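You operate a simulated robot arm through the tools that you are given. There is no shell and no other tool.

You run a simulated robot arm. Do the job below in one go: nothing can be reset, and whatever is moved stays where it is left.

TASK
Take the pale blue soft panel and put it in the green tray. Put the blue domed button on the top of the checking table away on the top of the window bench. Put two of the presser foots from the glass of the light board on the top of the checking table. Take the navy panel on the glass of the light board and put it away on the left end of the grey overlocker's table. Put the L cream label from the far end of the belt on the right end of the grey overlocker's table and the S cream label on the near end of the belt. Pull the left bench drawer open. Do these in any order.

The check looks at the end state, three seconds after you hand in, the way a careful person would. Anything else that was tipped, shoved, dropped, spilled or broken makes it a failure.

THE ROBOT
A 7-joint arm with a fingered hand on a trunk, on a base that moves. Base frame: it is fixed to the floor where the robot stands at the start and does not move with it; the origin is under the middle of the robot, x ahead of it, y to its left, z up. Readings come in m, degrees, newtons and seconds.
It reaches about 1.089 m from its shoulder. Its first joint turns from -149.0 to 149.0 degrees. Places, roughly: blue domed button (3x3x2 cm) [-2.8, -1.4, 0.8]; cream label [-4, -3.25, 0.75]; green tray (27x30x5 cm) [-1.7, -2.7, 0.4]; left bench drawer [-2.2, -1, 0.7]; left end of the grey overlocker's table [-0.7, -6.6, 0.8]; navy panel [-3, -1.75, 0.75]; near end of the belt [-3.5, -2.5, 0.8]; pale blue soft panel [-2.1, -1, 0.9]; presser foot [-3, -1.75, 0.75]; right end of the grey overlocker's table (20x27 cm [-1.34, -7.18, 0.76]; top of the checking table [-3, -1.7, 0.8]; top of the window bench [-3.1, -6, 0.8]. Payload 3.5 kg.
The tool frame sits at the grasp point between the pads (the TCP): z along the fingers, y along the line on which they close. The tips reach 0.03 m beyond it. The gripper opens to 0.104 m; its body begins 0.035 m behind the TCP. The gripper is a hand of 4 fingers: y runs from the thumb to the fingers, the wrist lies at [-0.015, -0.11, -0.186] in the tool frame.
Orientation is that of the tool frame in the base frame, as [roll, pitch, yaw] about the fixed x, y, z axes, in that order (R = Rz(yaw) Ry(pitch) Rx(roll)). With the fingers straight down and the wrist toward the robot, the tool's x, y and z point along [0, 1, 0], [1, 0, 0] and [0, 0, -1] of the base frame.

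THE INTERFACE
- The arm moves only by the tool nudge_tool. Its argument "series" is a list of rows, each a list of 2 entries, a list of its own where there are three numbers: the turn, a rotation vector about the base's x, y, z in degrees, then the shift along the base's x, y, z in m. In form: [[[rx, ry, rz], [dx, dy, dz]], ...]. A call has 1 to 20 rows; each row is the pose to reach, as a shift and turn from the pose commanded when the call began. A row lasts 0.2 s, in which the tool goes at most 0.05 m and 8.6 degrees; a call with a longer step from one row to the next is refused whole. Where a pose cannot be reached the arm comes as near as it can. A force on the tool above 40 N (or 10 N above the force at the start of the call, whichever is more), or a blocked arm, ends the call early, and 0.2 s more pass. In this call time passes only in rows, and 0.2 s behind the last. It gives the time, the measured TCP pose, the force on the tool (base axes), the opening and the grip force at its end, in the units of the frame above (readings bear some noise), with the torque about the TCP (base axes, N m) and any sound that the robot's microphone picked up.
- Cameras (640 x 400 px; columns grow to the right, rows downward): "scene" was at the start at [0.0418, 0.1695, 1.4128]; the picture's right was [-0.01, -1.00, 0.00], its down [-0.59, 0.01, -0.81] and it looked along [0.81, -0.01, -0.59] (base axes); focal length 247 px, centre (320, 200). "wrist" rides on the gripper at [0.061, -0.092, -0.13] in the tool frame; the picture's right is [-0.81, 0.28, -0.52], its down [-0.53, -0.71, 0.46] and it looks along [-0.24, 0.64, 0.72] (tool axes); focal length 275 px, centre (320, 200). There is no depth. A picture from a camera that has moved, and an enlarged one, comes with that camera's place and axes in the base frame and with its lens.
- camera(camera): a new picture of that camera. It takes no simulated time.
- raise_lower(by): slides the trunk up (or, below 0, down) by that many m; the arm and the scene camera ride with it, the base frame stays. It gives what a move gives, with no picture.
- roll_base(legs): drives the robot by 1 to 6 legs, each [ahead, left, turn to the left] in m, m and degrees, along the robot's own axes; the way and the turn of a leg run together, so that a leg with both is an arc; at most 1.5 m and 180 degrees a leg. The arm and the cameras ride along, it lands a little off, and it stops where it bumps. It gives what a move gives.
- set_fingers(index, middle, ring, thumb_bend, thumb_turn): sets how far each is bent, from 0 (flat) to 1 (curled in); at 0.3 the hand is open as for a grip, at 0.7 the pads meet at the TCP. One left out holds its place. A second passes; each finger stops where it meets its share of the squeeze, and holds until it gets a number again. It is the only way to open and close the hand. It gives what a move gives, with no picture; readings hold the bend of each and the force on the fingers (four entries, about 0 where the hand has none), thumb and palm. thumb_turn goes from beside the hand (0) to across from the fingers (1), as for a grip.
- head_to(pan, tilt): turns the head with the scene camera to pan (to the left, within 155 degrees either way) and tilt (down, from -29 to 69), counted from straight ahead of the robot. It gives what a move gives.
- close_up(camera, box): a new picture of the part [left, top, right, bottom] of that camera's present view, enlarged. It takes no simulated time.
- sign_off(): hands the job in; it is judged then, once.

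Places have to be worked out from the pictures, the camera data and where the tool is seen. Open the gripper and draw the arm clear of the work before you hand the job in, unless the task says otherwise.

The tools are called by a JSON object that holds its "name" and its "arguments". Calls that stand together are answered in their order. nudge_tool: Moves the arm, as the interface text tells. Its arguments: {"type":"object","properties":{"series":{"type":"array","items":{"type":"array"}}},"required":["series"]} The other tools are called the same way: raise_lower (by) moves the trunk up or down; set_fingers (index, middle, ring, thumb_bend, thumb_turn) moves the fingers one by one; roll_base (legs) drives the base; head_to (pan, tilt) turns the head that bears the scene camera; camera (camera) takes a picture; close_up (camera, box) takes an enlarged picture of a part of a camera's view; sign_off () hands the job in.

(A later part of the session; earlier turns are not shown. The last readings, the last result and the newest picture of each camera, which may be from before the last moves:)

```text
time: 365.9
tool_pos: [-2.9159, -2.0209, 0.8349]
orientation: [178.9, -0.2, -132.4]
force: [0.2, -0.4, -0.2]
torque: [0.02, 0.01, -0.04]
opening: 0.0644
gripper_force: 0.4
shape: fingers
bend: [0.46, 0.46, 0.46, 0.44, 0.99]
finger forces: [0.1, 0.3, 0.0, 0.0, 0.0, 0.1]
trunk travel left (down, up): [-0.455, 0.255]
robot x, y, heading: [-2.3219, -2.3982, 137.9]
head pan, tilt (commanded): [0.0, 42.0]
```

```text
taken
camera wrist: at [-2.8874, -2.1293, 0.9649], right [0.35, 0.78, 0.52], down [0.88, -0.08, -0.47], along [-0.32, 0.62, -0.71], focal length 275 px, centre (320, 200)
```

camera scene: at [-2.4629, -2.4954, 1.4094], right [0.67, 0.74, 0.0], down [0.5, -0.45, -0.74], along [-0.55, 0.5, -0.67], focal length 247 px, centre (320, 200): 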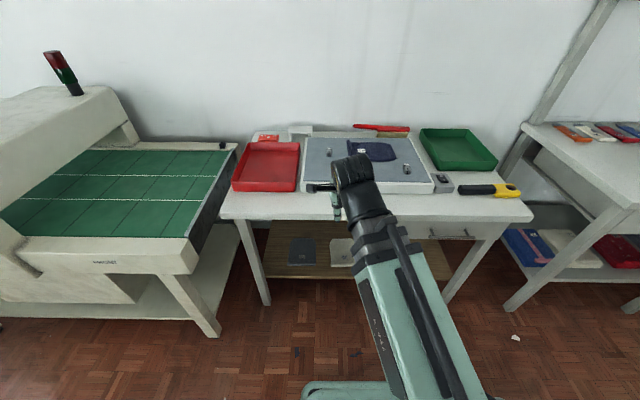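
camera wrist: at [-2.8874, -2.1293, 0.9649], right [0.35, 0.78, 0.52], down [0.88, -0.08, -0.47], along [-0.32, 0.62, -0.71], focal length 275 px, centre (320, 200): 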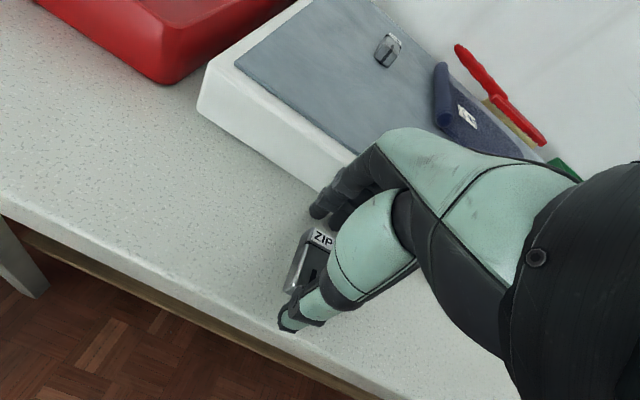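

The ZIP foot stands on the table. I lift straight up and move toward the PLAIN foot at about (-2.822,-1.719).

{"name": "nudge_tool", "arguments": {"series": [[[0, 0, 0], [0, 0, 0.03]], [[0, 0, 0], [0, 0, 0.075]], [[0, 0, 0], [0, 0, 0.12]], [[0, 0, 0], [0, 0, 0.14]], [[0, 0, 0], [0.014, 0.044, 0.145]], [[0, 0, 0], [0.028, 0.088, 0.145]], [[0, 0, 0], [0.042, 0.132, 0.145]], [[0, 0, 0], [0.056, 0.176, 0.145]], [[0, 0, 0], [0.07, 0.22, 0.145]], [[0, 0, 0], [0.084, 0.264, 0.145]], [[0, 0, 0], [0.094, 0.3, 0.14]]]}}

{"name": "camera", "arguments": {"camera": "wrist"}}

{"name": "close_up", "arguments": {"camera": "scene", "box": [220, 110, 460, 260]}}

```text
time: 368.3
tool_pos: [-2.8241, -1.7202, 0.9747]
orientation: [179.0, -0.2, -132.4]
force: [0.1, -0.4, -0.3]
torque: [0.0, -0.02, 0.01]
opening: 0.0647
gripper_force: 0.1
shape: fingers
bend: [0.46, 0.46, 0.46, 0.44, 0.99]
finger forces: [0.1, 0.1, 0.1, 0.0, 0.1, 0.0]
trunk travel left (down, up): [-0.455, 0.255]
robot x, y, heading: [-2.3221, -2.3954, 137.9]
head pan, tilt (commanded): [0.0, 42.0]
```

```text
taken
camera wrist: at [-2.7952, -1.8286, 1.1045], right [0.35, 0.78, 0.52], down [0.88, -0.08, -0.47], along [-0.32, 0.62, -0.71], focal length 275 px, centre (320, 200)
```

wrist: 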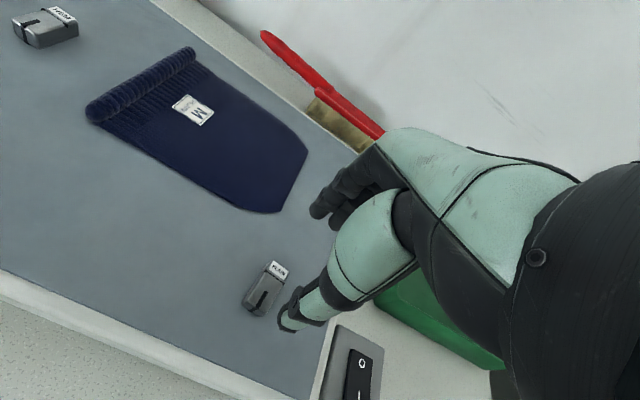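

```text
2.67 times, centred on (340, 185) of scene
camera zoom: at [-2.4629, -2.4952, 1.4094], right [0.67, 0.74, 0.0], down [0.5, -0.45, -0.74], along [-0.55, 0.5, -0.67], focal length 659 px, centre (267, 240)
```

zoom: 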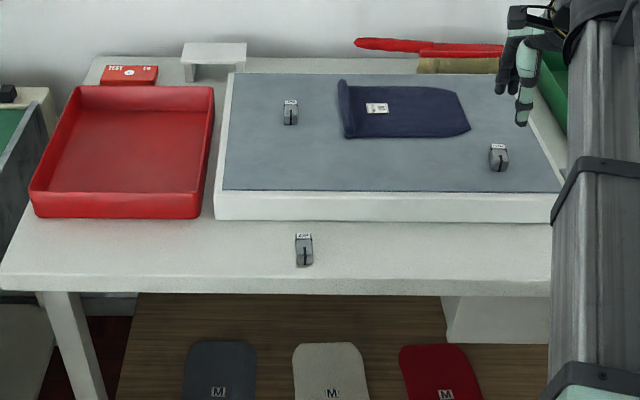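

The ZIP foot stands well on the front strip. The PLAIN foot is right under the TCP; I open the hand, trim the tilt and descend.

{"name": "set_fingers", "arguments": {"index": 0.36, "middle": 0.36, "ring": 0.36, "thumb_bend": 0.36}}

{"name": "nudge_tool", "arguments": {"series": [[[-0.35, -0.37, 0], [0, 0, -0.03]], [[-0.7, -0.74, 0], [0, 0, -0.065]]]}}

{"name": "close_up", "arguments": {"camera": "wrist", "box": [220, 180, 400, 360]}}

```text
time: 369.3
tool_pos: [-2.8242, -1.7209, 0.9756]
orientation: [178.9, -0.2, -132.3]
force: [-0.1, -0.6, 0.4]
torque: [0.0, 0.0, 0.0]
opening: 0.0876
gripper_force: 0.0
shape: fingers
bend: [0.36, 0.36, 0.36, 0.36, 0.98]
finger forces: [0.0, 0.0, 0.1, 0.0, 0.0, 0.0]
trunk travel left (down, up): [-0.455, 0.255]
robot x, y, heading: [-2.3183, -2.3916, 137.9]
head pan, tilt (commanded): [0.0, 42.0]
```

```text
time: 369.9
tool_pos: [-2.8236, -1.7197, 0.911]
orientation: [180.0, -0.2, -132.4]
force: [-0.1, -0.1, 0.3]
torque: [-0.05, 0.01, 0.02]
opening: 0.0877
gripper_force: 0.0
shape: fingers
bend: [0.36, 0.36, 0.36, 0.36, 0.98]
finger forces: [0.1, 0.0, 0.0, 0.0, 0.1, 0.0]
trunk travel left (down, up): [-0.455, 0.255]
robot x, y, heading: [-2.3234, -2.3955, 138.2]
head pan, tilt (commanded): [0.0, 42.0]
```

```text
2.22 times, centred on (310, 270) of wrist
camera zoom: at [-2.7966, -1.8264, 1.0414], right [0.35, 0.78, 0.51], down [0.88, -0.09, -0.46], along [-0.31, 0.61, -0.73], focal length 612 px, centre (342, 44)
```

zoom: 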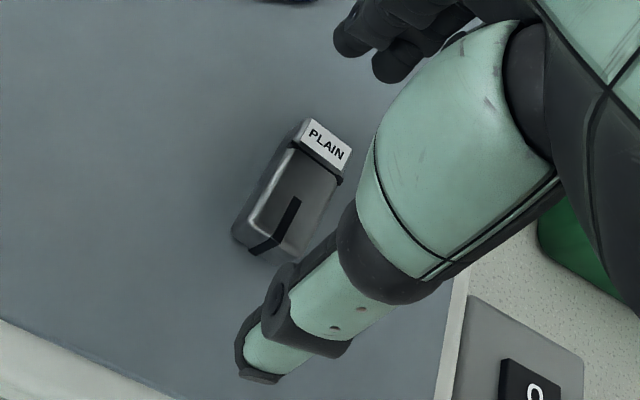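

Nearly centred. I shift 7 mm forward and creep to contact with the glass.

{"name": "nudge_tool", "arguments": {"series": [[[0, 0, 0], [-0.003, 0.007, -0.008]], [[0, 0, 0], [-0.003, 0.007, -0.016]], [[0, 0, 0], [-0.003, 0.007, -0.022]], [[0, 0, 0], [-0.003, 0.007, -0.026]], [[0, 0, 0], [-0.003, 0.007, -0.03]]]}}

{"name": "close_up", "arguments": {"camera": "wrist", "box": [220, 180, 400, 360]}}

```text
time: 371.1
tool_pos: [-2.8253, -1.7143, 0.8825]
orientation: [179.8, -0.4, -132.5]
force: [1.5, 0.2, 7.7]
torque: [0.3, 0.23, -0.06]
opening: 0.0877
gripper_force: 3.8
shape: fingers
bend: [0.36, 0.35, 0.36, 0.36, 0.98]
finger forces: [0.0, 7.7, 0.0, 0.0, 0.0, 0.0]
trunk travel left (down, up): [-0.455, 0.255]
robot x, y, heading: [-2.3227, -2.3975, 138.1]
head pan, tilt (commanded): [0.0, 42.0]
```

```text
2.22 times, centred on (310, 270) of wrist
camera zoom: at [-2.7977, -1.8215, 1.0131], right [0.35, 0.78, 0.52], down [0.88, -0.09, -0.46], along [-0.31, 0.61, -0.72], focal length 612 px, centre (342, 44)
```

zoom: 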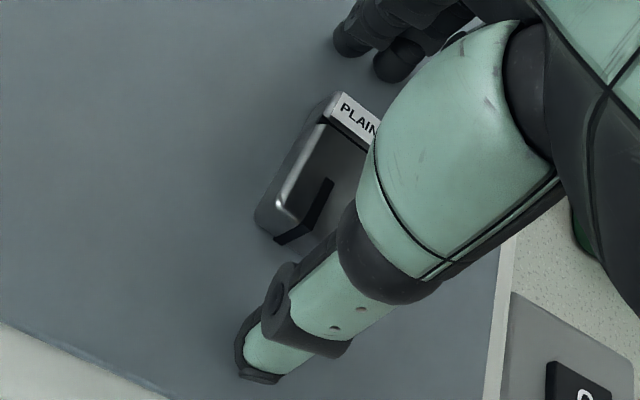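

Light contact and well centred. I ease up 2 mm and grip.

{"name": "nudge_tool", "arguments": {"series": [[[0, 0, 0], [0, 0, 0.003]]]}}

{"name": "set_fingers", "arguments": {"index": 0.65, "middle": 0.65, "ring": 0.5, "thumb_bend": 0.65}}

{"name": "nudge_tool", "arguments": {"series": [[[0, 0, 0], [0, 0, 0.006]], [[0, 0, 0], [0, 0, 0.015]], [[0, 0, 0], [0, 0, 0.03]], [[0, 0, 0], [0, 0, 0.06]]]}}

{"name": "camera", "arguments": {"camera": "wrist"}}

```text
time: 371.5
tool_pos: [-2.8257, -1.7158, 0.8826]
orientation: [180.0, -0.2, -132.4]
force: [0.3, -1.3, -0.7]
torque: [0.03, -0.01, -0.01]
opening: 0.0877
gripper_force: 0.1
shape: fingers
bend: [0.36, 0.36, 0.36, 0.36, 0.98]
finger forces: [0.0, 0.1, 0.0, 0.0, 0.1, 0.0]
trunk travel left (down, up): [-0.455, 0.255]
robot x, y, heading: [-2.3223, -2.3975, 138.0]
head pan, tilt (commanded): [0.0, 42.0]
```

```text
time: 372.5
tool_pos: [-2.8267, -1.7151, 0.8845]
orientation: [179.9, -0.1, -132.5]
force: [-2.7, 1.7, 10.9]
torque: [0.31, 0.26, 0.1]
opening: 0.0425
gripper_force: 16.1
shape: fingers
bend: [0.56, 0.58, 0.5, 0.54, 1.0]
finger forces: [6.3, 16.0, 0.1, 0.1, 11.0, 0.0]
trunk travel left (down, up): [-0.455, 0.255]
robot x, y, heading: [-2.3192, -2.3946, 138.1]
head pan, tilt (commanded): [0.0, 42.0]
```

```text
time: 373.5
tool_pos: [-2.8249, -1.7135, 0.943]
orientation: [-180.0, -0.2, -132.5]
force: [-0.4, -0.1, 0.1]
torque: [0.04, 0.01, 0.0]
opening: 0.0425
gripper_force: 11.8
shape: fingers
bend: [0.56, 0.59, 0.5, 0.53, 1.0]
finger forces: [6.0, 5.7, 0.1, 0.0, 11.5, 0.1]
trunk travel left (down, up): [-0.455, 0.255]
robot x, y, heading: [-2.3188, -2.395, 138.2]
head pan, tilt (commanded): [0.0, 42.0]
```

```text
taken
camera wrist: at [-2.7987, -1.8211, 1.0743], right [0.35, 0.79, 0.51], down [0.88, -0.09, -0.46], along [-0.31, 0.61, -0.73], focal length 275 px, centre (320, 200)
```

wrist: 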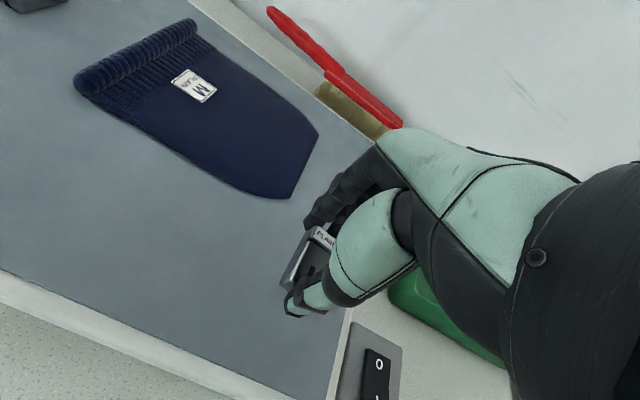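

The PLAIN foot is held. I carry it to the front strip at s≈3.25, n≈-0.785 and lower.

{"name": "nudge_tool", "arguments": {"series": [[[0, 0, 0], [0.013, -0.038, 0.01]], [[0, 0, 0], [0.026, -0.076, 0.01]], [[0, 0, 0], [0.039, -0.115, 0.005]], [[0, 0, 0], [0.05, -0.152, 0.0]], [[0, 0, 0], [0.05, -0.152, -0.04]], [[0, 0, 0], [0.05, -0.152, -0.08]], [[0, 0, 0], [0.05, -0.152, -0.098]]]}}

{"name": "camera", "arguments": {"camera": "wrist"}}

{"name": "close_up", "arguments": {"camera": "scene", "box": [220, 110, 460, 260]}}

```text
time: 375.1
tool_pos: [-2.7759, -1.8638, 0.8448]
orientation: [-179.9, -0.3, -132.5]
force: [-0.3, -0.3, -0.3]
torque: [0.02, 0.03, 0.0]
opening: 0.0425
gripper_force: 11.9
shape: fingers
bend: [0.56, 0.59, 0.5, 0.54, 1.0]
finger forces: [6.0, 5.6, 0.0, 0.0, 11.5, 0.0]
trunk travel left (down, up): [-0.455, 0.255]
robot x, y, heading: [-2.3189, -2.3974, 138.0]
head pan, tilt (commanded): [0.0, 42.0]
```

```text
taken
camera wrist: at [-2.7481, -1.9711, 0.9759], right [0.35, 0.79, 0.51], down [0.88, -0.09, -0.46], along [-0.31, 0.61, -0.73], focal length 275 px, centre (320, 200)
```

wrist: 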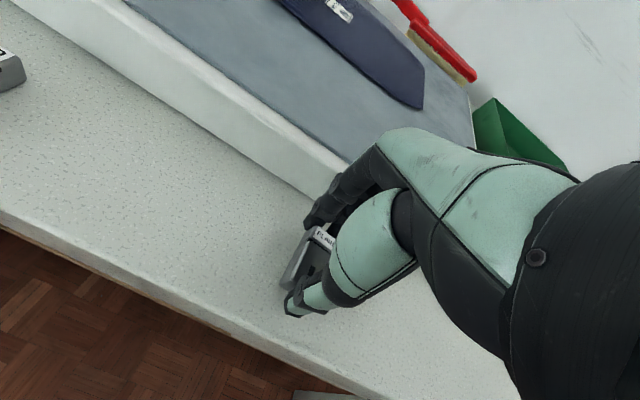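

```text
2.67 times, centred on (340, 185) of scene
camera zoom: at [-2.4629, -2.4952, 1.4094], right [0.67, 0.74, 0.0], down [0.5, -0.45, -0.74], along [-0.55, 0.5, -0.67], focal length 659 px, centre (267, 240)
```

zoom: 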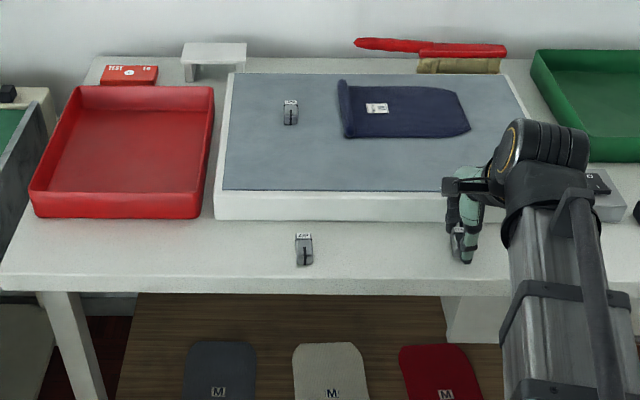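

In place; I creep down, release, and lift away.

{"name": "nudge_tool", "arguments": {"series": [[[0, 0, 0], [0.002, -0.002, -0.004]], [[0, 0, 0], [0.002, -0.002, -0.008]], [[0, 0, 0], [0.002, -0.002, -0.012]], [[0, 0, 0], [0.002, -0.002, -0.016]], [[0, 0, 0], [0.002, -0.002, -0.02]], [[0, 0, 0], [0.002, -0.002, -0.024]]]}}

{"name": "nudge_tool", "arguments": {"series": [[[0, 0, 0], [0, 0, 0.005]]]}}

{"name": "set_fingers", "arguments": {"index": 0.46, "middle": 0.46, "ring": 0.46, "thumb_bend": 0.44}}

{"name": "camera", "arguments": {"camera": "wrist"}}

```text
time: 376.2
tool_pos: [-2.7757, -1.8653, 0.8345]
orientation: [179.1, -0.2, -132.6]
force: [-1.2, 0.6, 23.3]
torque: [0.22, 0.01, -0.01]
opening: 0.0423
gripper_force: 19.2
shape: fingers
bend: [0.58, 0.59, 0.5, 0.54, 1.0]
finger forces: [5.9, 20.1, 0.1, 0.1, 12.9, 0.0]
trunk travel left (down, up): [-0.455, 0.255]
robot x, y, heading: [-2.3226, -2.3968, 138.0]
head pan, tilt (commanded): [0.0, 42.0]
stopped in row 5: the force on the tool passed its limit at 45 N (the readings are from after the stop); the commanded pose is now the measured one
```

```text
time: 376.6
tool_pos: [-2.7752, -1.8666, 0.8348]
orientation: [179.7, -0.1, -132.5]
force: [0.2, -0.4, 0.0]
torque: [0.02, 0.02, -0.03]
opening: 0.0427
gripper_force: 11.5
shape: fingers
bend: [0.57, 0.6, 0.5, 0.54, 1.0]
finger forces: [6.2, 5.4, 0.1, 0.0, 11.2, 0.1]
trunk travel left (down, up): [-0.455, 0.255]
robot x, y, heading: [-2.3185, -2.3968, 138.3]
head pan, tilt (commanded): [0.0, 42.0]
```

```text
time: 377.6
tool_pos: [-2.7763, -1.8659, 0.8361]
orientation: [179.5, -0.2, -132.5]
force: [3.3, -2.3, -0.4]
torque: [0.01, -0.04, -0.02]
opening: 0.0643
gripper_force: 1.7
shape: fingers
bend: [0.46, 0.48, 0.46, 0.44, 0.99]
finger forces: [0.0, 3.7, 0.0, 0.0, 0.1, 0.0]
trunk travel left (down, up): [-0.455, 0.255]
robot x, y, heading: [-2.3206, -2.3969, 138.0]
head pan, tilt (commanded): [0.0, 42.0]
```

```text
taken
camera wrist: at [-2.7469, -1.9741, 0.9665], right [0.35, 0.78, 0.52], down [0.88, -0.09, -0.46], along [-0.32, 0.62, -0.72], focal length 275 px, centre (320, 200)
```

wrist: 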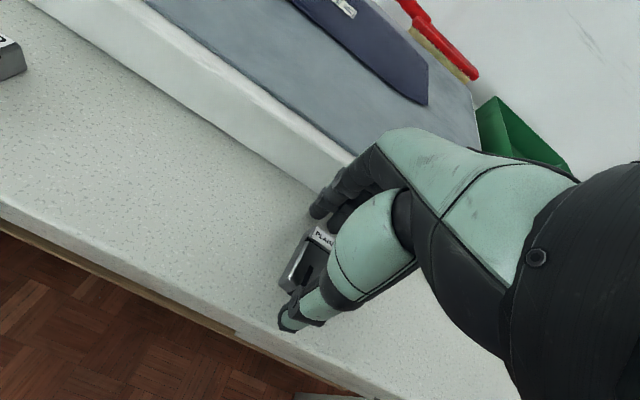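

The second foot is down (middle finger lightly touching the board's front). I move 3 mm back and lift straight away.

{"name": "nudge_tool", "arguments": {"series": [[[0, 0, 0], [0.002, -0.002, 0.01]], [[0, 0, 0], [0.002, -0.002, 0.045]], [[0, 0, 0], [0.002, -0.002, 0.09]], [[0, 0, 0], [0.002, -0.002, 0.135]], [[0, 0, 0], [0.002, -0.002, 0.18]], [[0, 0, 0], [0.002, -0.002, 0.2]]]}}

{"name": "camera", "arguments": {"camera": "wrist"}}

{"name": "close_up", "arguments": {"camera": "scene", "box": [220, 110, 460, 260]}}

```text
time: 379.0
tool_pos: [-2.7766, -1.8674, 1.0335]
orientation: [179.5, -0.2, -132.4]
force: [0.0, -0.3, 0.1]
torque: [-0.01, 0.0, 0.0]
opening: 0.0646
gripper_force: 0.0
shape: fingers
bend: [0.46, 0.46, 0.46, 0.44, 0.99]
finger forces: [0.0, 0.0, 0.0, 0.1, 0.0, 0.0]
trunk travel left (down, up): [-0.455, 0.255]
robot x, y, heading: [-2.3157, -2.3936, 137.9]
head pan, tilt (commanded): [0.0, 42.0]
```

```text
taken
camera wrist: at [-2.7478, -1.9752, 1.1628], right [0.35, 0.78, 0.52], down [0.88, -0.09, -0.46], along [-0.32, 0.62, -0.72], focal length 275 px, centre (320, 200)
```

wrist: 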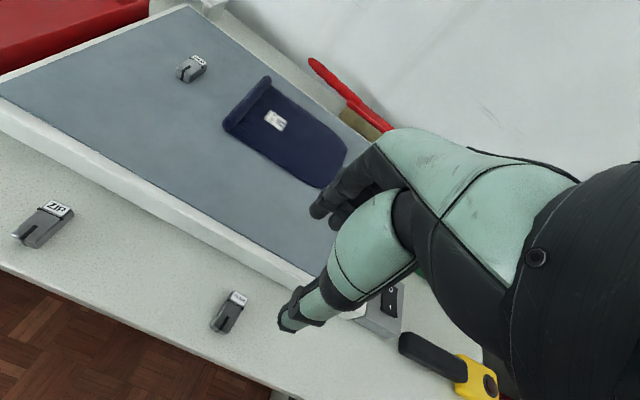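

```text
2.67 times, centred on (340, 185) of scene
camera zoom: at [-2.4629, -2.4953, 1.4094], right [0.67, 0.74, 0.0], down [0.5, -0.45, -0.74], along [-0.55, 0.5, -0.67], focal length 659 px, centre (267, 240)
```

zoom: 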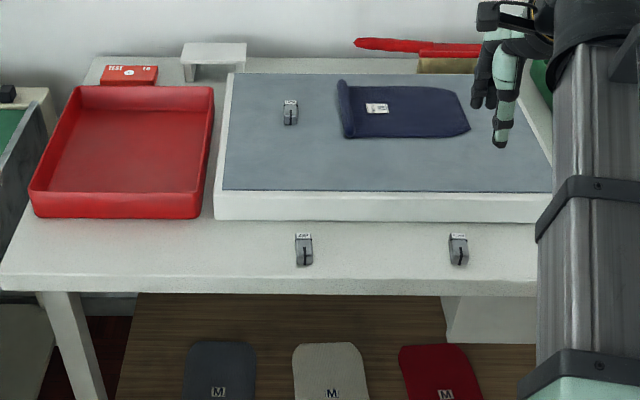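

Both feet stand on the table top; HEM stays on the glass. The navy panel's rolled cuff is centred at (-3.061,-1.784), axis toward the wall, so I turn the hand 90° to pinch across it while moving above.

{"name": "nudge_tool", "arguments": {"series": [[[0, 0, 7.5], [-0.0237, 0.007, 0.005]], [[0, 0, 15], [-0.0474, 0.014, 0.01]], [[0, 0, 22.5], [-0.071, 0.021, 0.01]], [[0, 0, 30], [-0.0948, 0.028, 0.01]], [[0, 0, 37.5], [-0.1185, 0.035, 0.01]], [[0, 0, 45], [-0.142, 0.042, 0.01]], [[0, 0, 52.5], [-0.166, 0.049, 0.01]], [[0, 0, 60], [-0.19, 0.056, 0.01]], [[0, 0, 67.5], [-0.213, 0.063, 0.01]], [[0, 0, 75], [-0.237, 0.07, 0.01]], [[0, 0, 82.5], [-0.26, 0.077, 0.01]], [[0, 0, 90], [-0.284, 0.083, 0.01]]]}}

{"name": "camera", "arguments": {"camera": "scene"}}

{"name": "camera", "arguments": {"camera": "wrist"}}

```text
time: 381.6
tool_pos: [-3.001, -1.8442, 1.0278]
orientation: [179.3, -0.1, -44.4]
force: [-2.3, 4.0, 0.4]
torque: [-0.47, -0.1, 0.4]
opening: 0.0648
gripper_force: 0.0
shape: fingers
bend: [0.46, 0.46, 0.46, 0.44, 0.99]
finger forces: [0.0, 0.0, 0.1, 0.0, 0.1, 0.1]
out of reach, approached as far as the arm can: row 10, 11, 12
trunk travel left (down, up): [-0.455, 0.255]
robot x, y, heading: [-2.3194, -2.3929, 137.8]
head pan, tilt (commanded): [0.0, 42.0]
stopped in row 12: the force on the tool passed its limit at 101 N (the readings are from after the stop); the commanded pose is now the measured one
```

```text
taken
camera scene: at [-2.4627, -2.4951, 1.4095], right [0.67, 0.74, 0.0], down [0.5, -0.45, -0.74], along [-0.55, 0.5, -0.67], focal length 247 px, centre (320, 200)
```

scene: 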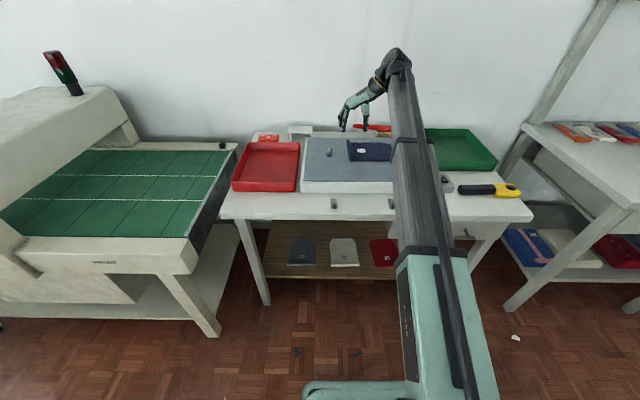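

```text
taken
camera wrist: at [-2.8909, -1.8205, 1.1561], right [-0.77, 0.38, 0.52], down [0.12, 0.88, -0.46], along [-0.63, -0.3, -0.72], focal length 275 px, centre (320, 200)
```

wrist: 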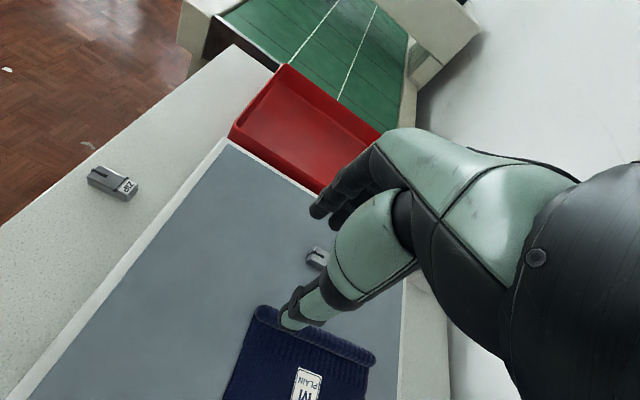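

A force spike stopped the move near full stretch; nothing visible is touching the hand. I back off a little (up and toward me) and check the readings.

{"name": "nudge_tool", "arguments": {"series": [[[0, 0, 0], [0.01, -0.01, 0.01]], [[0, 0, 0], [0.03, -0.03, 0.02]]]}}

{"name": "close_up", "arguments": {"camera": "scene", "box": [280, 20, 480, 220]}}

{"name": "camera", "arguments": {"camera": "wrist"}}

```text
time: 382.0
tool_pos: [-2.9954, -1.8508, 1.0318]
orientation: [179.3, 0.1, -44.5]
force: [-16.0, 16.6, 12.6]
torque: [-2.12, -3.91, 2.49]
opening: 0.0647
gripper_force: 0.0
shape: fingers
bend: [0.46, 0.46, 0.46, 0.44, 0.99]
finger forces: [0.0, 0.0, 0.0, 0.0, 0.0, 0.0]
trunk travel left (down, up): [-0.455, 0.255]
robot x, y, heading: [-2.3216, -2.3957, 138.0]
head pan, tilt (commanded): [0.0, 42.0]
stopped in row 1: the force on the tool passed its limit at 60 N (the readings are from after the stop); the commanded pose is now the measured one
```

```text
2.00 times, centred on (380, 120) of scene
camera zoom: at [-2.4632, -2.495, 1.4094], right [0.67, 0.74, 0.0], down [0.5, -0.45, -0.74], along [-0.55, 0.5, -0.67], focal length 494 px, centre (200, 360)
```

zoom: 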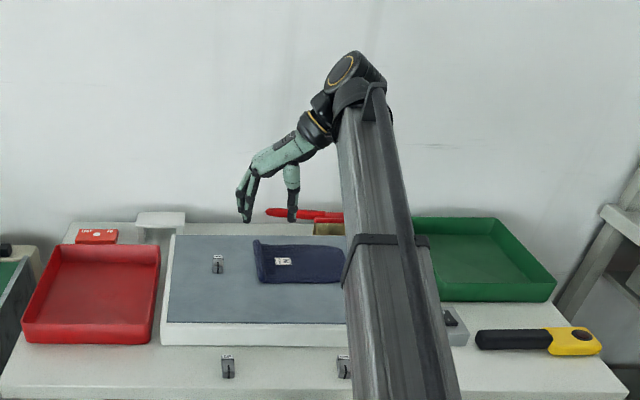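

```text
taken
camera wrist: at [-2.8846, -1.8267, 1.162], right [-0.77, 0.38, 0.52], down [0.12, 0.88, -0.46], along [-0.63, -0.29, -0.72], focal length 275 px, centre (320, 200)
```

wrist: 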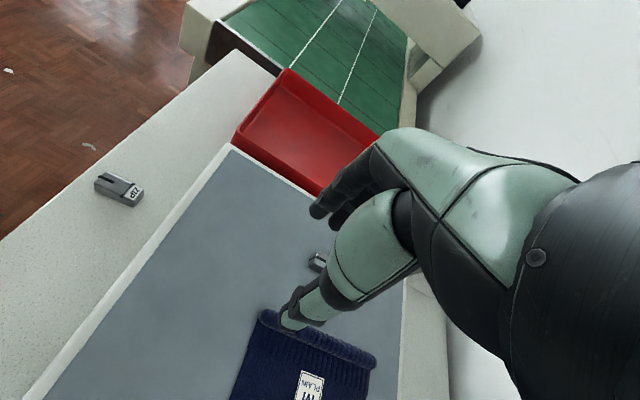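

The contact force looks like the hand folding against my own forearm at this yaw. I rotate back 20° to relieve it.

{"name": "nudge_tool", "arguments": {"series": [[[0, 0, -5], [0, 0, 0]], [[0, 0, -10], [0, 0, 0]], [[0, 0, -15], [0, 0, 0]], [[0, 0, -20], [0, 0, 0]]]}}

{"name": "close_up", "arguments": {"camera": "scene", "box": [280, 20, 480, 220]}}

```text
time: 382.3
tool_pos: [-2.9953, -1.8495, 1.0332]
orientation: [179.3, 0.4, -44.8]
force: [-12.8, 3.1, 2.7]
torque: [-0.38, -2.08, 0.68]
opening: 0.0646
gripper_force: 0.0
shape: fingers
bend: [0.46, 0.46, 0.46, 0.44, 0.99]
finger forces: [0.1, 0.0, 0.1, 0.0, 0.0, 0.0]
trunk travel left (down, up): [-0.455, 0.255]
robot x, y, heading: [-2.3176, -2.3955, 137.7]
head pan, tilt (commanded): [0.0, 42.0]
stopped in row 1: the force on the tool passed its limit at 82 N (the readings are from after the stop); the commanded pose is now the measured one
```

```text
2.00 times, centred on (380, 120) of scene
camera zoom: at [-2.4629, -2.4952, 1.4094], right [0.67, 0.74, 0.0], down [0.5, -0.45, -0.74], along [-0.55, 0.5, -0.67], focal length 494 px, centre (200, 360)
```

zoom: 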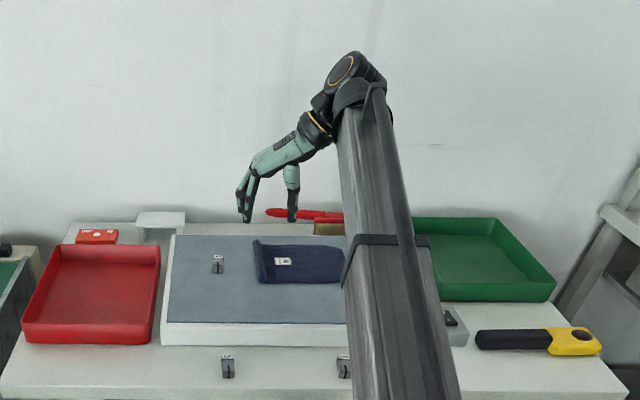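

Still a large contact force when rotating back. To tell self-contact from contact with the surroundings, I raise the trunk 5 cm with the arm as it is and read the force.

{"name": "raise_lower", "arguments": {"by": 0.05}}

{"name": "close_up", "arguments": {"camera": "scene", "box": [320, 30, 440, 150]}}

```text
time: 383.2
tool_pos: [-2.995, -1.8505, 1.0836]
orientation: [179.4, 0.3, -44.8]
force: [-10.1, 8.0, 3.3]
torque: [-1.04, -1.72, 1.25]
opening: 0.0646
gripper_force: 0.1
shape: fingers
bend: [0.46, 0.46, 0.46, 0.44, 0.99]
finger forces: [0.1, 0.0, 0.0, 0.0, 0.0, 0.1]
trunk travel left (down, up): [-0.505, 0.205]
robot x, y, heading: [-2.3198, -2.3947, 137.9]
head pan, tilt (commanded): [0.0, 42.0]
```

```text
3.33 times, centred on (380, 90) of scene
camera zoom: at [-2.463, -2.4952, 1.4594], right [0.67, 0.74, 0.0], down [0.5, -0.45, -0.74], along [-0.55, 0.5, -0.67], focal length 824 px, centre (120, 567)
```

zoom: 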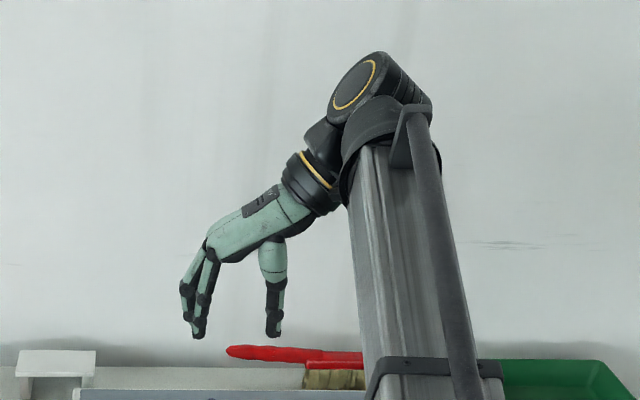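

The force persists after the trunk move, so it is self-contact: the wrist ring touches the forearm cuff. I tilt the fingers slightly outward (away from me) to unfold the wrist.

{"name": "nudge_tool", "arguments": {"series": [[[2, 2.2, 0], [-0.005, 0.005, 0]], [[4, 4.4, 0], [-0.01, 0.01, 0]], [[6, 6.7, 0], [-0.015, 0.015, 0]]]}}

{"name": "close_up", "arguments": {"camera": "scene", "box": [320, 30, 440, 150]}}

```text
time: 384.0
tool_pos: [-3.0095, -1.8337, 1.0823]
orientation: [178.9, 9.2, -45.0]
force: [0.0, 0.6, -0.2]
torque: [-0.05, 0.03, -0.02]
opening: 0.0646
gripper_force: 0.1
shape: fingers
bend: [0.46, 0.46, 0.46, 0.44, 0.99]
finger forces: [0.0, 0.1, 0.0, 0.1, 0.0, 0.0]
trunk travel left (down, up): [-0.505, 0.205]
robot x, y, heading: [-2.3213, -2.3938, 137.8]
head pan, tilt (commanded): [0.0, 42.0]
```

```text
3.33 times, centred on (380, 90) of scene
camera zoom: at [-2.4629, -2.4952, 1.4594], right [0.67, 0.74, 0.0], down [0.5, -0.45, -0.74], along [-0.55, 0.5, -0.67], focal length 824 px, centre (120, 567)
```

zoom: 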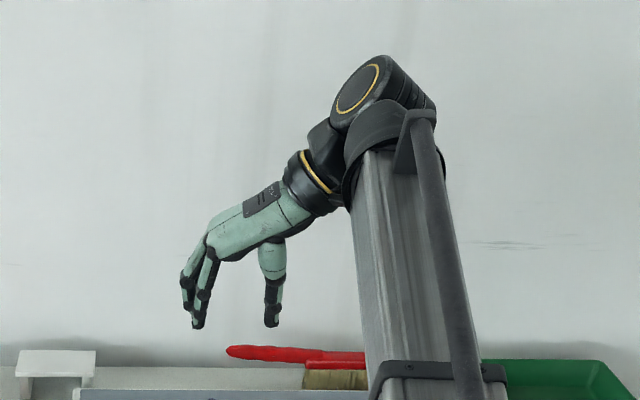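

Free again with a 9° outward tilt. A higher shoulder will open the wrist angle, so I raise the trunk 0.2 m and move the base 0.13 m closer.

{"name": "raise_lower", "arguments": {"by": 0.2}}

{"name": "roll_base", "arguments": {"legs": [[0.13, 0, 0]]}}

{"name": "camera", "arguments": {"camera": "scene"}}

{"name": "camera", "arguments": {"camera": "wrist"}}

```text
time: 386.2
tool_pos: [-3.0099, -1.8362, 1.2821]
orientation: [178.9, 9.3, -44.9]
force: [-0.4, 0.1, -0.1]
torque: [0.02, -0.04, 0.01]
opening: 0.0646
gripper_force: 0.1
shape: fingers
bend: [0.46, 0.46, 0.46, 0.44, 0.99]
finger forces: [0.0, 0.0, 0.0, 0.1, 0.1, 0.0]
trunk travel left (down, up): [-0.705, 0.005]
robot x, y, heading: [-2.3191, -2.3968, 138.2]
head pan, tilt (commanded): [0.0, 42.0]
```

```text
time: 387.4
tool_pos: [-3.1069, -1.7495, 1.2809]
orientation: [178.9, 9.3, -44.8]
force: [0.4, 1.0, -0.9]
torque: [-0.01, -0.02, -0.03]
opening: 0.0647
gripper_force: 0.1
shape: fingers
bend: [0.46, 0.46, 0.46, 0.44, 0.99]
finger forces: [0.0, 0.0, 0.0, 0.0, 0.1, 0.1]
trunk travel left (down, up): [-0.705, 0.005]
robot x, y, heading: [-2.4176, -2.3088, 138.2]
head pan, tilt (commanded): [0.0, 42.0]
```

```text
taken
camera scene: at [-2.5601, -2.4078, 1.6593], right [0.67, 0.74, 0.0], down [0.5, -0.45, -0.74], along [-0.55, 0.5, -0.67], focal length 247 px, centre (320, 200)
```

scene: 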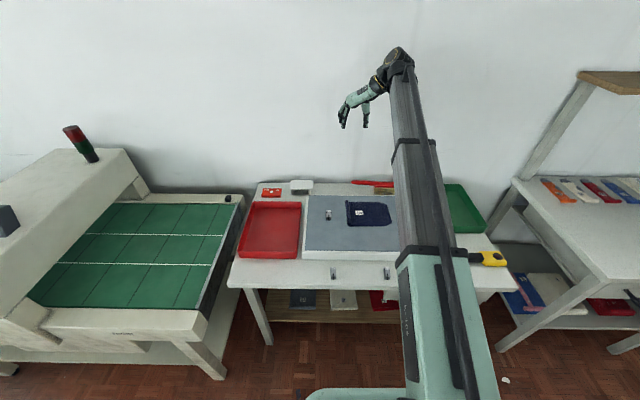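

```text
taken
camera wrist: at [-2.9822, -1.7392, 1.3986], right [-0.7, 0.32, 0.65], down [0.07, 0.92, -0.38], along [-0.72, -0.22, -0.66], focal length 275 px, centre (320, 200)
```

wrist: 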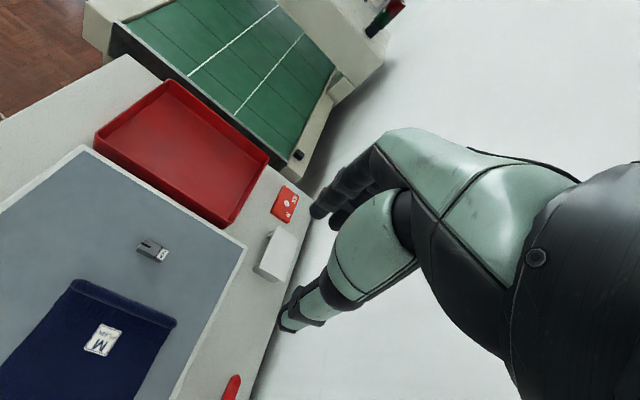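

Now I lower the tool toward the panel with the arm, keeping the slight tilt for the moment.

{"name": "nudge_tool", "arguments": {"series": [[[0, 0, 0], [0.007, -0.005, -0.045]], [[0, 0, 0], [0.014, -0.01, -0.09]], [[0, 0, 0], [0.021, -0.015, -0.135]], [[0, 0, 0], [0.028, -0.02, -0.18]], [[0, 0, 0], [0.035, -0.025, -0.225]], [[0, 0, 0], [0.041, -0.03, -0.265]], [[0, 0, 0], [0.046, -0.035, -0.3]]]}}

{"name": "camera", "arguments": {"camera": "scene"}}

{"name": "camera", "arguments": {"camera": "wrist"}}

```text
time: 389.0
tool_pos: [-3.0617, -1.7863, 0.9848]
orientation: [178.9, 9.3, -44.8]
force: [-0.2, -0.6, -0.3]
torque: [0.02, 0.02, -0.02]
opening: 0.0645
gripper_force: 0.2
shape: fingers
bend: [0.46, 0.46, 0.46, 0.44, 0.99]
finger forces: [0.0, 0.1, 0.0, 0.0, 0.0, 0.1]
trunk travel left (down, up): [-0.705, 0.005]
robot x, y, heading: [-2.4159, -2.3092, 138.1]
head pan, tilt (commanded): [0.0, 42.0]
```

```text
taken
camera scene: at [-2.5588, -2.409, 1.6595], right [0.67, 0.74, 0.0], down [0.5, -0.45, -0.74], along [-0.55, 0.5, -0.67], focal length 247 px, centre (320, 200)
```

scene: 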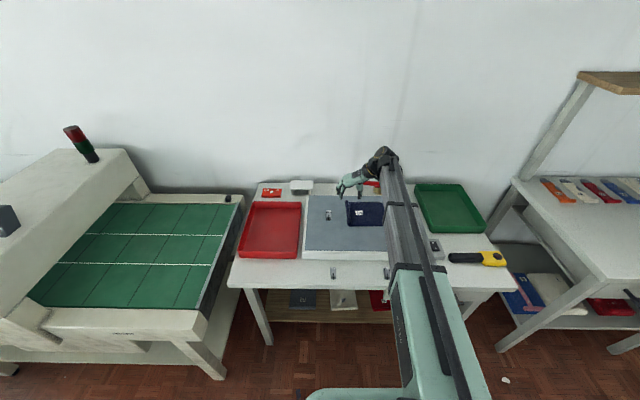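

```text
taken
camera wrist: at [-2.9368, -1.7755, 1.1027], right [-0.69, 0.32, 0.65], down [0.07, 0.92, -0.38], along [-0.72, -0.22, -0.66], focal length 275 px, centre (320, 200)
```

wrist: 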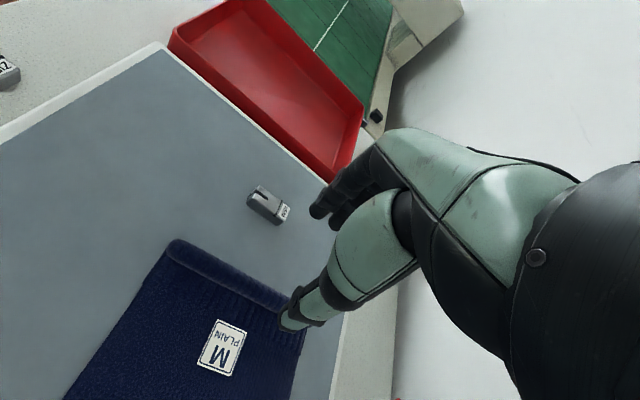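

Reached without contact. I take out the tilt in small steps, watching the force.

{"name": "nudge_tool", "arguments": {"series": [[[-2, -2.2, 0], [0, 0, 0]], [[-4, -4.4, 0], [0, 0, 0]], [[-6.2, -6.8, 0], [0, 0, 0]]]}}

{"name": "close_up", "arguments": {"camera": "scene", "box": [300, 120, 440, 260]}}

{"name": "camera", "arguments": {"camera": "wrist"}}

```text
time: 389.8
tool_pos: [-3.0607, -1.7852, 0.9838]
orientation: [179.4, 0.0, -44.6]
force: [0.6, 0.0, -0.4]
torque: [-0.02, 0.01, 0.01]
opening: 0.0646
gripper_force: 0.0
shape: fingers
bend: [0.46, 0.46, 0.46, 0.44, 0.99]
finger forces: [0.1, 0.0, 0.0, 0.0, 0.0, 0.0]
trunk travel left (down, up): [-0.705, 0.005]
robot x, y, heading: [-2.4142, -2.3072, 138.2]
head pan, tilt (commanded): [0.0, 42.0]
```

```text
2.86 times, centred on (370, 190) of scene
camera zoom: at [-2.5587, -2.4091, 1.6594], right [0.67, 0.74, 0.0], down [0.5, -0.45, -0.74], along [-0.55, 0.5, -0.67], focal length 706 px, centre (177, 229)
```

zoom: 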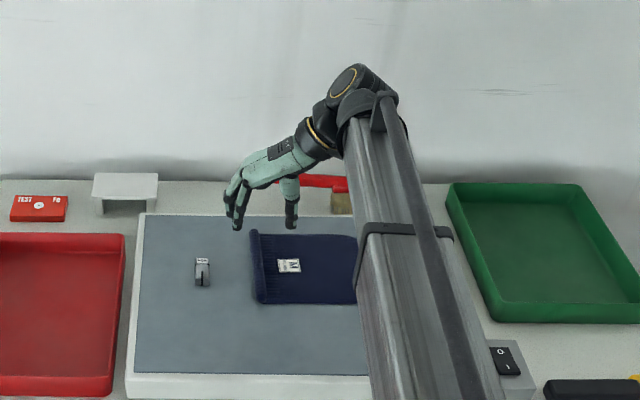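

```text
taken
camera wrist: at [-2.9499, -1.7622, 1.1131], right [-0.77, 0.38, 0.52], down [0.12, 0.88, -0.46], along [-0.63, -0.29, -0.72], focal length 275 px, centre (320, 200)
```

wrist: 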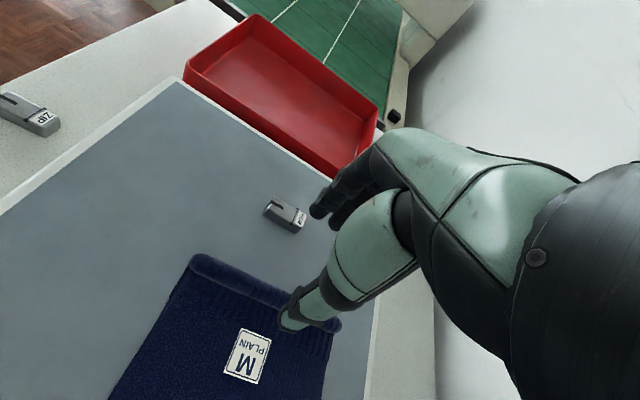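

Vertical and force-free, with the TCP over the roll's centre. I descend to 0.91.

{"name": "nudge_tool", "arguments": {"series": [[[0, 0, 0], [0, 0, -0.04]], [[0, 0, 0], [0, 0, -0.072]]]}}

{"name": "close_up", "arguments": {"camera": "wrist", "box": [220, 150, 400, 360]}}

{"name": "close_up", "arguments": {"camera": "scene", "box": [300, 140, 420, 240]}}

```text
time: 390.4
tool_pos: [-3.0605, -1.7841, 0.9125]
orientation: [179.3, 0.2, -44.8]
force: [0.3, 0.1, -0.1]
torque: [0.03, 0.01, -0.02]
opening: 0.0648
gripper_force: 0.0
shape: fingers
bend: [0.46, 0.46, 0.46, 0.44, 0.99]
finger forces: [0.0, 0.1, 0.0, 0.0, 0.0, 0.1]
trunk travel left (down, up): [-0.705, 0.005]
robot x, y, heading: [-2.4185, -2.3077, 138.2]
head pan, tilt (commanded): [0.0, 42.0]
```

```text
1.90 times, centred on (310, 255) of wrist
camera zoom: at [-2.9509, -1.7603, 1.0417], right [-0.76, 0.38, 0.52], down [0.12, 0.88, -0.46], along [-0.63, -0.29, -0.72], focal length 524 px, centre (339, 95)
```

zoom: 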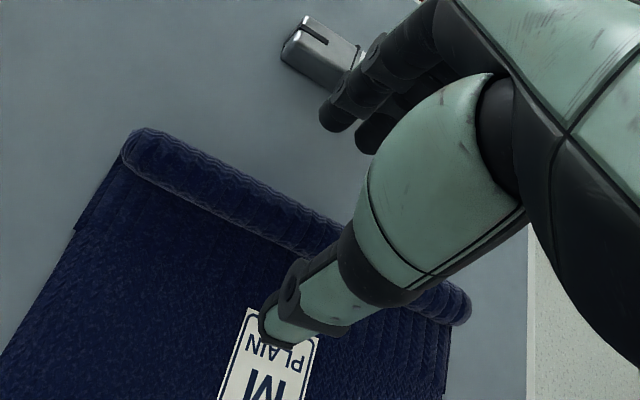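

```text
4.00 times, centred on (360, 190) of scene
camera zoom: at [-2.5588, -2.4089, 1.6595], right [0.67, 0.74, 0.0], down [0.5, -0.45, -0.74], along [-0.55, 0.5, -0.67], focal length 988 px, centre (160, 240)
```

zoom: 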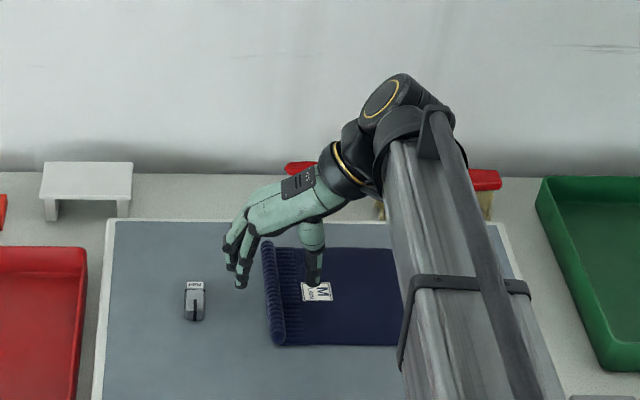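

The roll passes midway between index and thumb, with the HEM foot a few centimetres beyond the fingers. I shift 4 mm left and creep down.

{"name": "nudge_tool", "arguments": {"series": [[[0, 0, 0], [-0.003, -0.003, -0.008]], [[0, 0, 0], [-0.003, -0.003, -0.014]], [[0, 0, 0], [-0.003, -0.003, -0.019]], [[0, 0, 0], [-0.003, -0.003, -0.023]], [[0, 0, 0], [-0.003, -0.003, -0.027]], [[0, 0, 0], [-0.003, -0.003, -0.031]]]}}

{"name": "close_up", "arguments": {"camera": "wrist", "box": [220, 150, 400, 360]}}

{"name": "close_up", "arguments": {"camera": "scene", "box": [300, 140, 420, 240]}}

```text
time: 391.8
tool_pos: [-3.0673, -1.7891, 0.8886]
orientation: [178.9, 0.4, -44.8]
force: [-2.5, -2.5, 23.6]
torque: [0.75, -0.85, -0.04]
opening: 0.0678
gripper_force: 12.0
shape: fingers
bend: [0.46, 0.46, 0.46, 0.42, 0.99]
finger forces: [0.0, 0.1, 0.0, 0.0, 24.0, 0.0]
trunk travel left (down, up): [-0.705, 0.005]
robot x, y, heading: [-2.4159, -2.3117, 137.9]
head pan, tilt (commanded): [0.0, 42.0]
stopped in row 6: the force on the tool passed its limit at 45 N (the readings are from after the stop); the commanded pose is now the measured one
```

```text
1.90 times, centred on (310, 255) of wrist
camera zoom: at [-2.955, -1.7662, 1.0161], right [-0.76, 0.38, 0.53], down [0.11, 0.88, -0.47], along [-0.64, -0.29, -0.71], focal length 524 px, centre (339, 95)
```

zoom: 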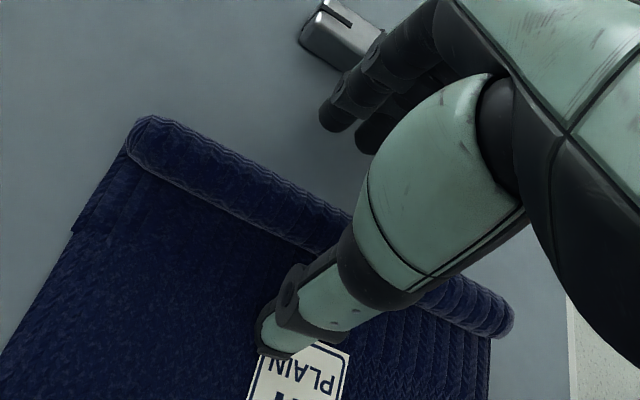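

```text
4.00 times, centred on (360, 190) of scene
camera zoom: at [-2.5574, -2.4107, 1.6597], right [0.67, 0.74, 0.0], down [0.5, -0.45, -0.74], along [-0.55, 0.5, -0.67], focal length 988 px, centre (160, 240)
```

zoom: 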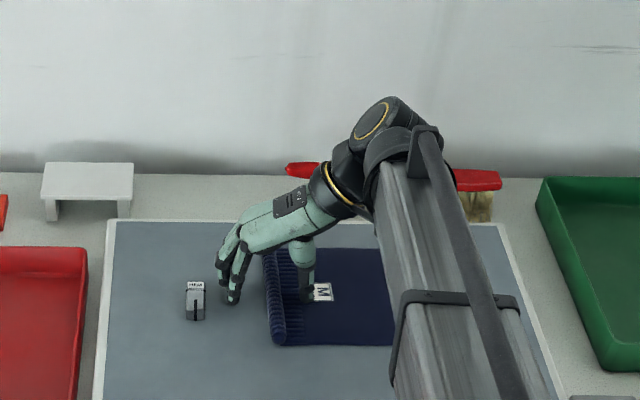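

The thumb touches the panel body, roll between thumb and fingers. I ease up 4 mm and close on the roll.

{"name": "nudge_tool", "arguments": {"series": [[[0, 0, 0], [0, 0, 0.005]]]}}

{"name": "set_fingers", "arguments": {"index": 0.72, "middle": 0.72, "ring": 0.72, "thumb_bend": 0.72, "thumb_turn": 1}}

{"name": "close_up", "arguments": {"camera": "wrist", "box": [220, 150, 400, 360]}}

{"name": "close_up", "arguments": {"camera": "scene", "box": [300, 140, 420, 240]}}

```text
time: 392.2
tool_pos: [-3.0653, -1.7867, 0.8877]
orientation: [179.1, 0.2, -44.8]
force: [0.2, -0.3, 3.2]
torque: [0.07, -0.09, -0.01]
opening: 0.0661
gripper_force: 1.3
shape: fingers
bend: [0.46, 0.46, 0.46, 0.43, 0.99]
finger forces: [0.0, 0.0, 0.0, 0.0, 2.9, 0.1]
trunk travel left (down, up): [-0.705, 0.005]
robot x, y, heading: [-2.4159, -2.3081, 138.1]
head pan, tilt (commanded): [0.0, 42.0]
```

```text
time: 393.2
tool_pos: [-3.0653, -1.7883, 0.8888]
orientation: [178.9, 0.1, -44.7]
force: [1.6, 1.7, 6.2]
torque: [0.22, -0.29, 0.05]
opening: 0.0143
gripper_force: 13.5
shape: fingers
bend: [0.71, 0.71, 0.71, 0.62, 1.0]
finger forces: [2.9, 2.6, 2.8, 0.0, 18.9, 0.0]
trunk travel left (down, up): [-0.705, 0.005]
robot x, y, heading: [-2.4159, -2.3087, 138.0]
head pan, tilt (commanded): [0.0, 42.0]
```

```text
1.90 times, centred on (310, 255) of wrist
camera zoom: at [-2.9546, -1.7647, 1.0182], right [-0.76, 0.38, 0.53], down [0.12, 0.88, -0.47], along [-0.64, -0.29, -0.71], focal length 524 px, centre (339, 95)
```

zoom: 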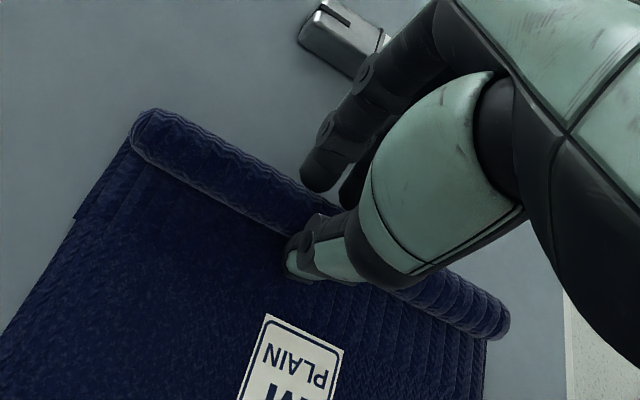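

```text
4.00 times, centred on (360, 190) of scene
camera zoom: at [-2.5579, -2.4096, 1.6595], right [0.67, 0.74, 0.0], down [0.5, -0.45, -0.74], along [-0.55, 0.5, -0.67], focal length 988 px, centre (160, 240)
```

zoom: 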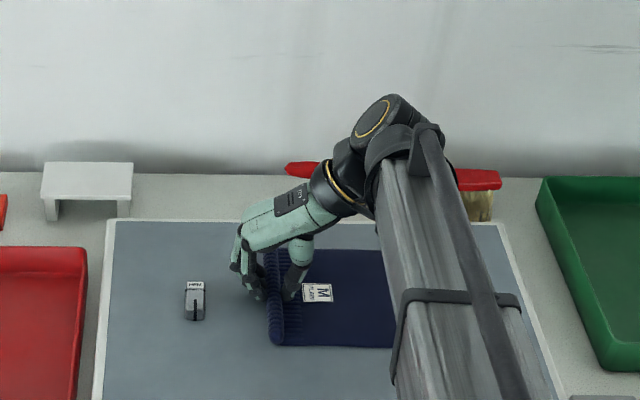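

All three fingers and the thumb press the roll. I squeeze more firmly and lift a little to test.

{"name": "set_fingers", "arguments": {"index": 0.85, "middle": 0.85, "ring": 0.85, "thumb_bend": 0.8}}

{"name": "nudge_tool", "arguments": {"series": [[[0, 0, 0], [0, 0, 0.006]], [[0, 0, 0], [0, 0, 0.015]], [[0, 0, 0], [0, 0, 0.03]]]}}

{"name": "close_up", "arguments": {"camera": "wrist", "box": [220, 150, 400, 360]}}

{"name": "close_up", "arguments": {"camera": "scene", "box": [300, 140, 420, 240]}}

```text
time: 394.2
tool_pos: [-3.066, -1.7887, 0.8897]
orientation: [179.1, 0.2, -44.7]
force: [-0.4, -0.4, 5.6]
torque: [0.17, -0.15, 0.04]
opening: 0.0133
gripper_force: 25.6
shape: fingers
bend: [0.77, 0.76, 0.85, 0.6, 1.0]
finger forces: [12.5, 11.9, 0.0, 0.1, 25.7, 0.0]
trunk travel left (down, up): [-0.705, 0.005]
robot x, y, heading: [-2.4168, -2.3071, 138.3]
head pan, tilt (commanded): [0.0, 42.0]
```

```text
time: 395.0
tool_pos: [-3.0658, -1.7882, 0.9182]
orientation: [179.1, 0.1, -44.7]
force: [0.4, 0.1, -0.1]
torque: [-0.02, 0.04, -0.01]
opening: 0.0133
gripper_force: 23.8
shape: fingers
bend: [0.78, 0.76, 0.85, 0.6, 1.0]
finger forces: [13.5, 10.6, 0.1, 0.0, 23.4, 0.0]
trunk travel left (down, up): [-0.705, 0.005]
robot x, y, heading: [-2.4144, -2.3072, 138.3]
head pan, tilt (commanded): [0.0, 42.0]
```

```text
1.90 times, centred on (310, 255) of wrist
camera zoom: at [-2.9545, -1.7656, 1.0479], right [-0.76, 0.38, 0.52], down [0.12, 0.88, -0.47], along [-0.64, -0.29, -0.71], focal length 524 px, centre (339, 95)
```

zoom: 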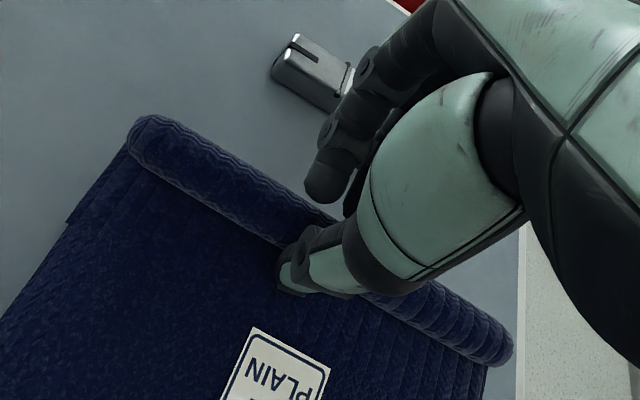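

```text
4.00 times, centred on (360, 190) of scene
camera zoom: at [-2.5586, -2.4094, 1.6594], right [0.67, 0.74, 0.0], down [0.5, -0.45, -0.74], along [-0.55, 0.5, -0.67], focal length 988 px, centre (160, 240)
```

zoom: 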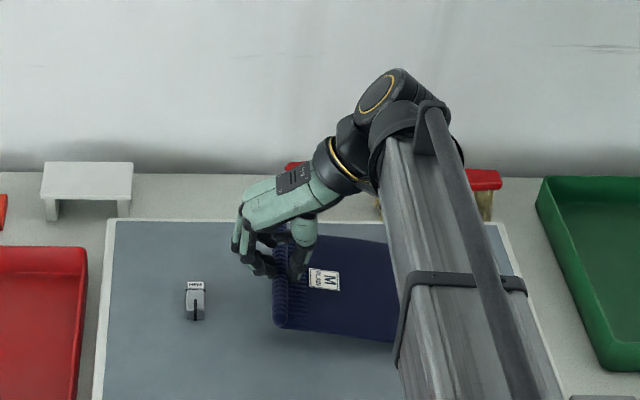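

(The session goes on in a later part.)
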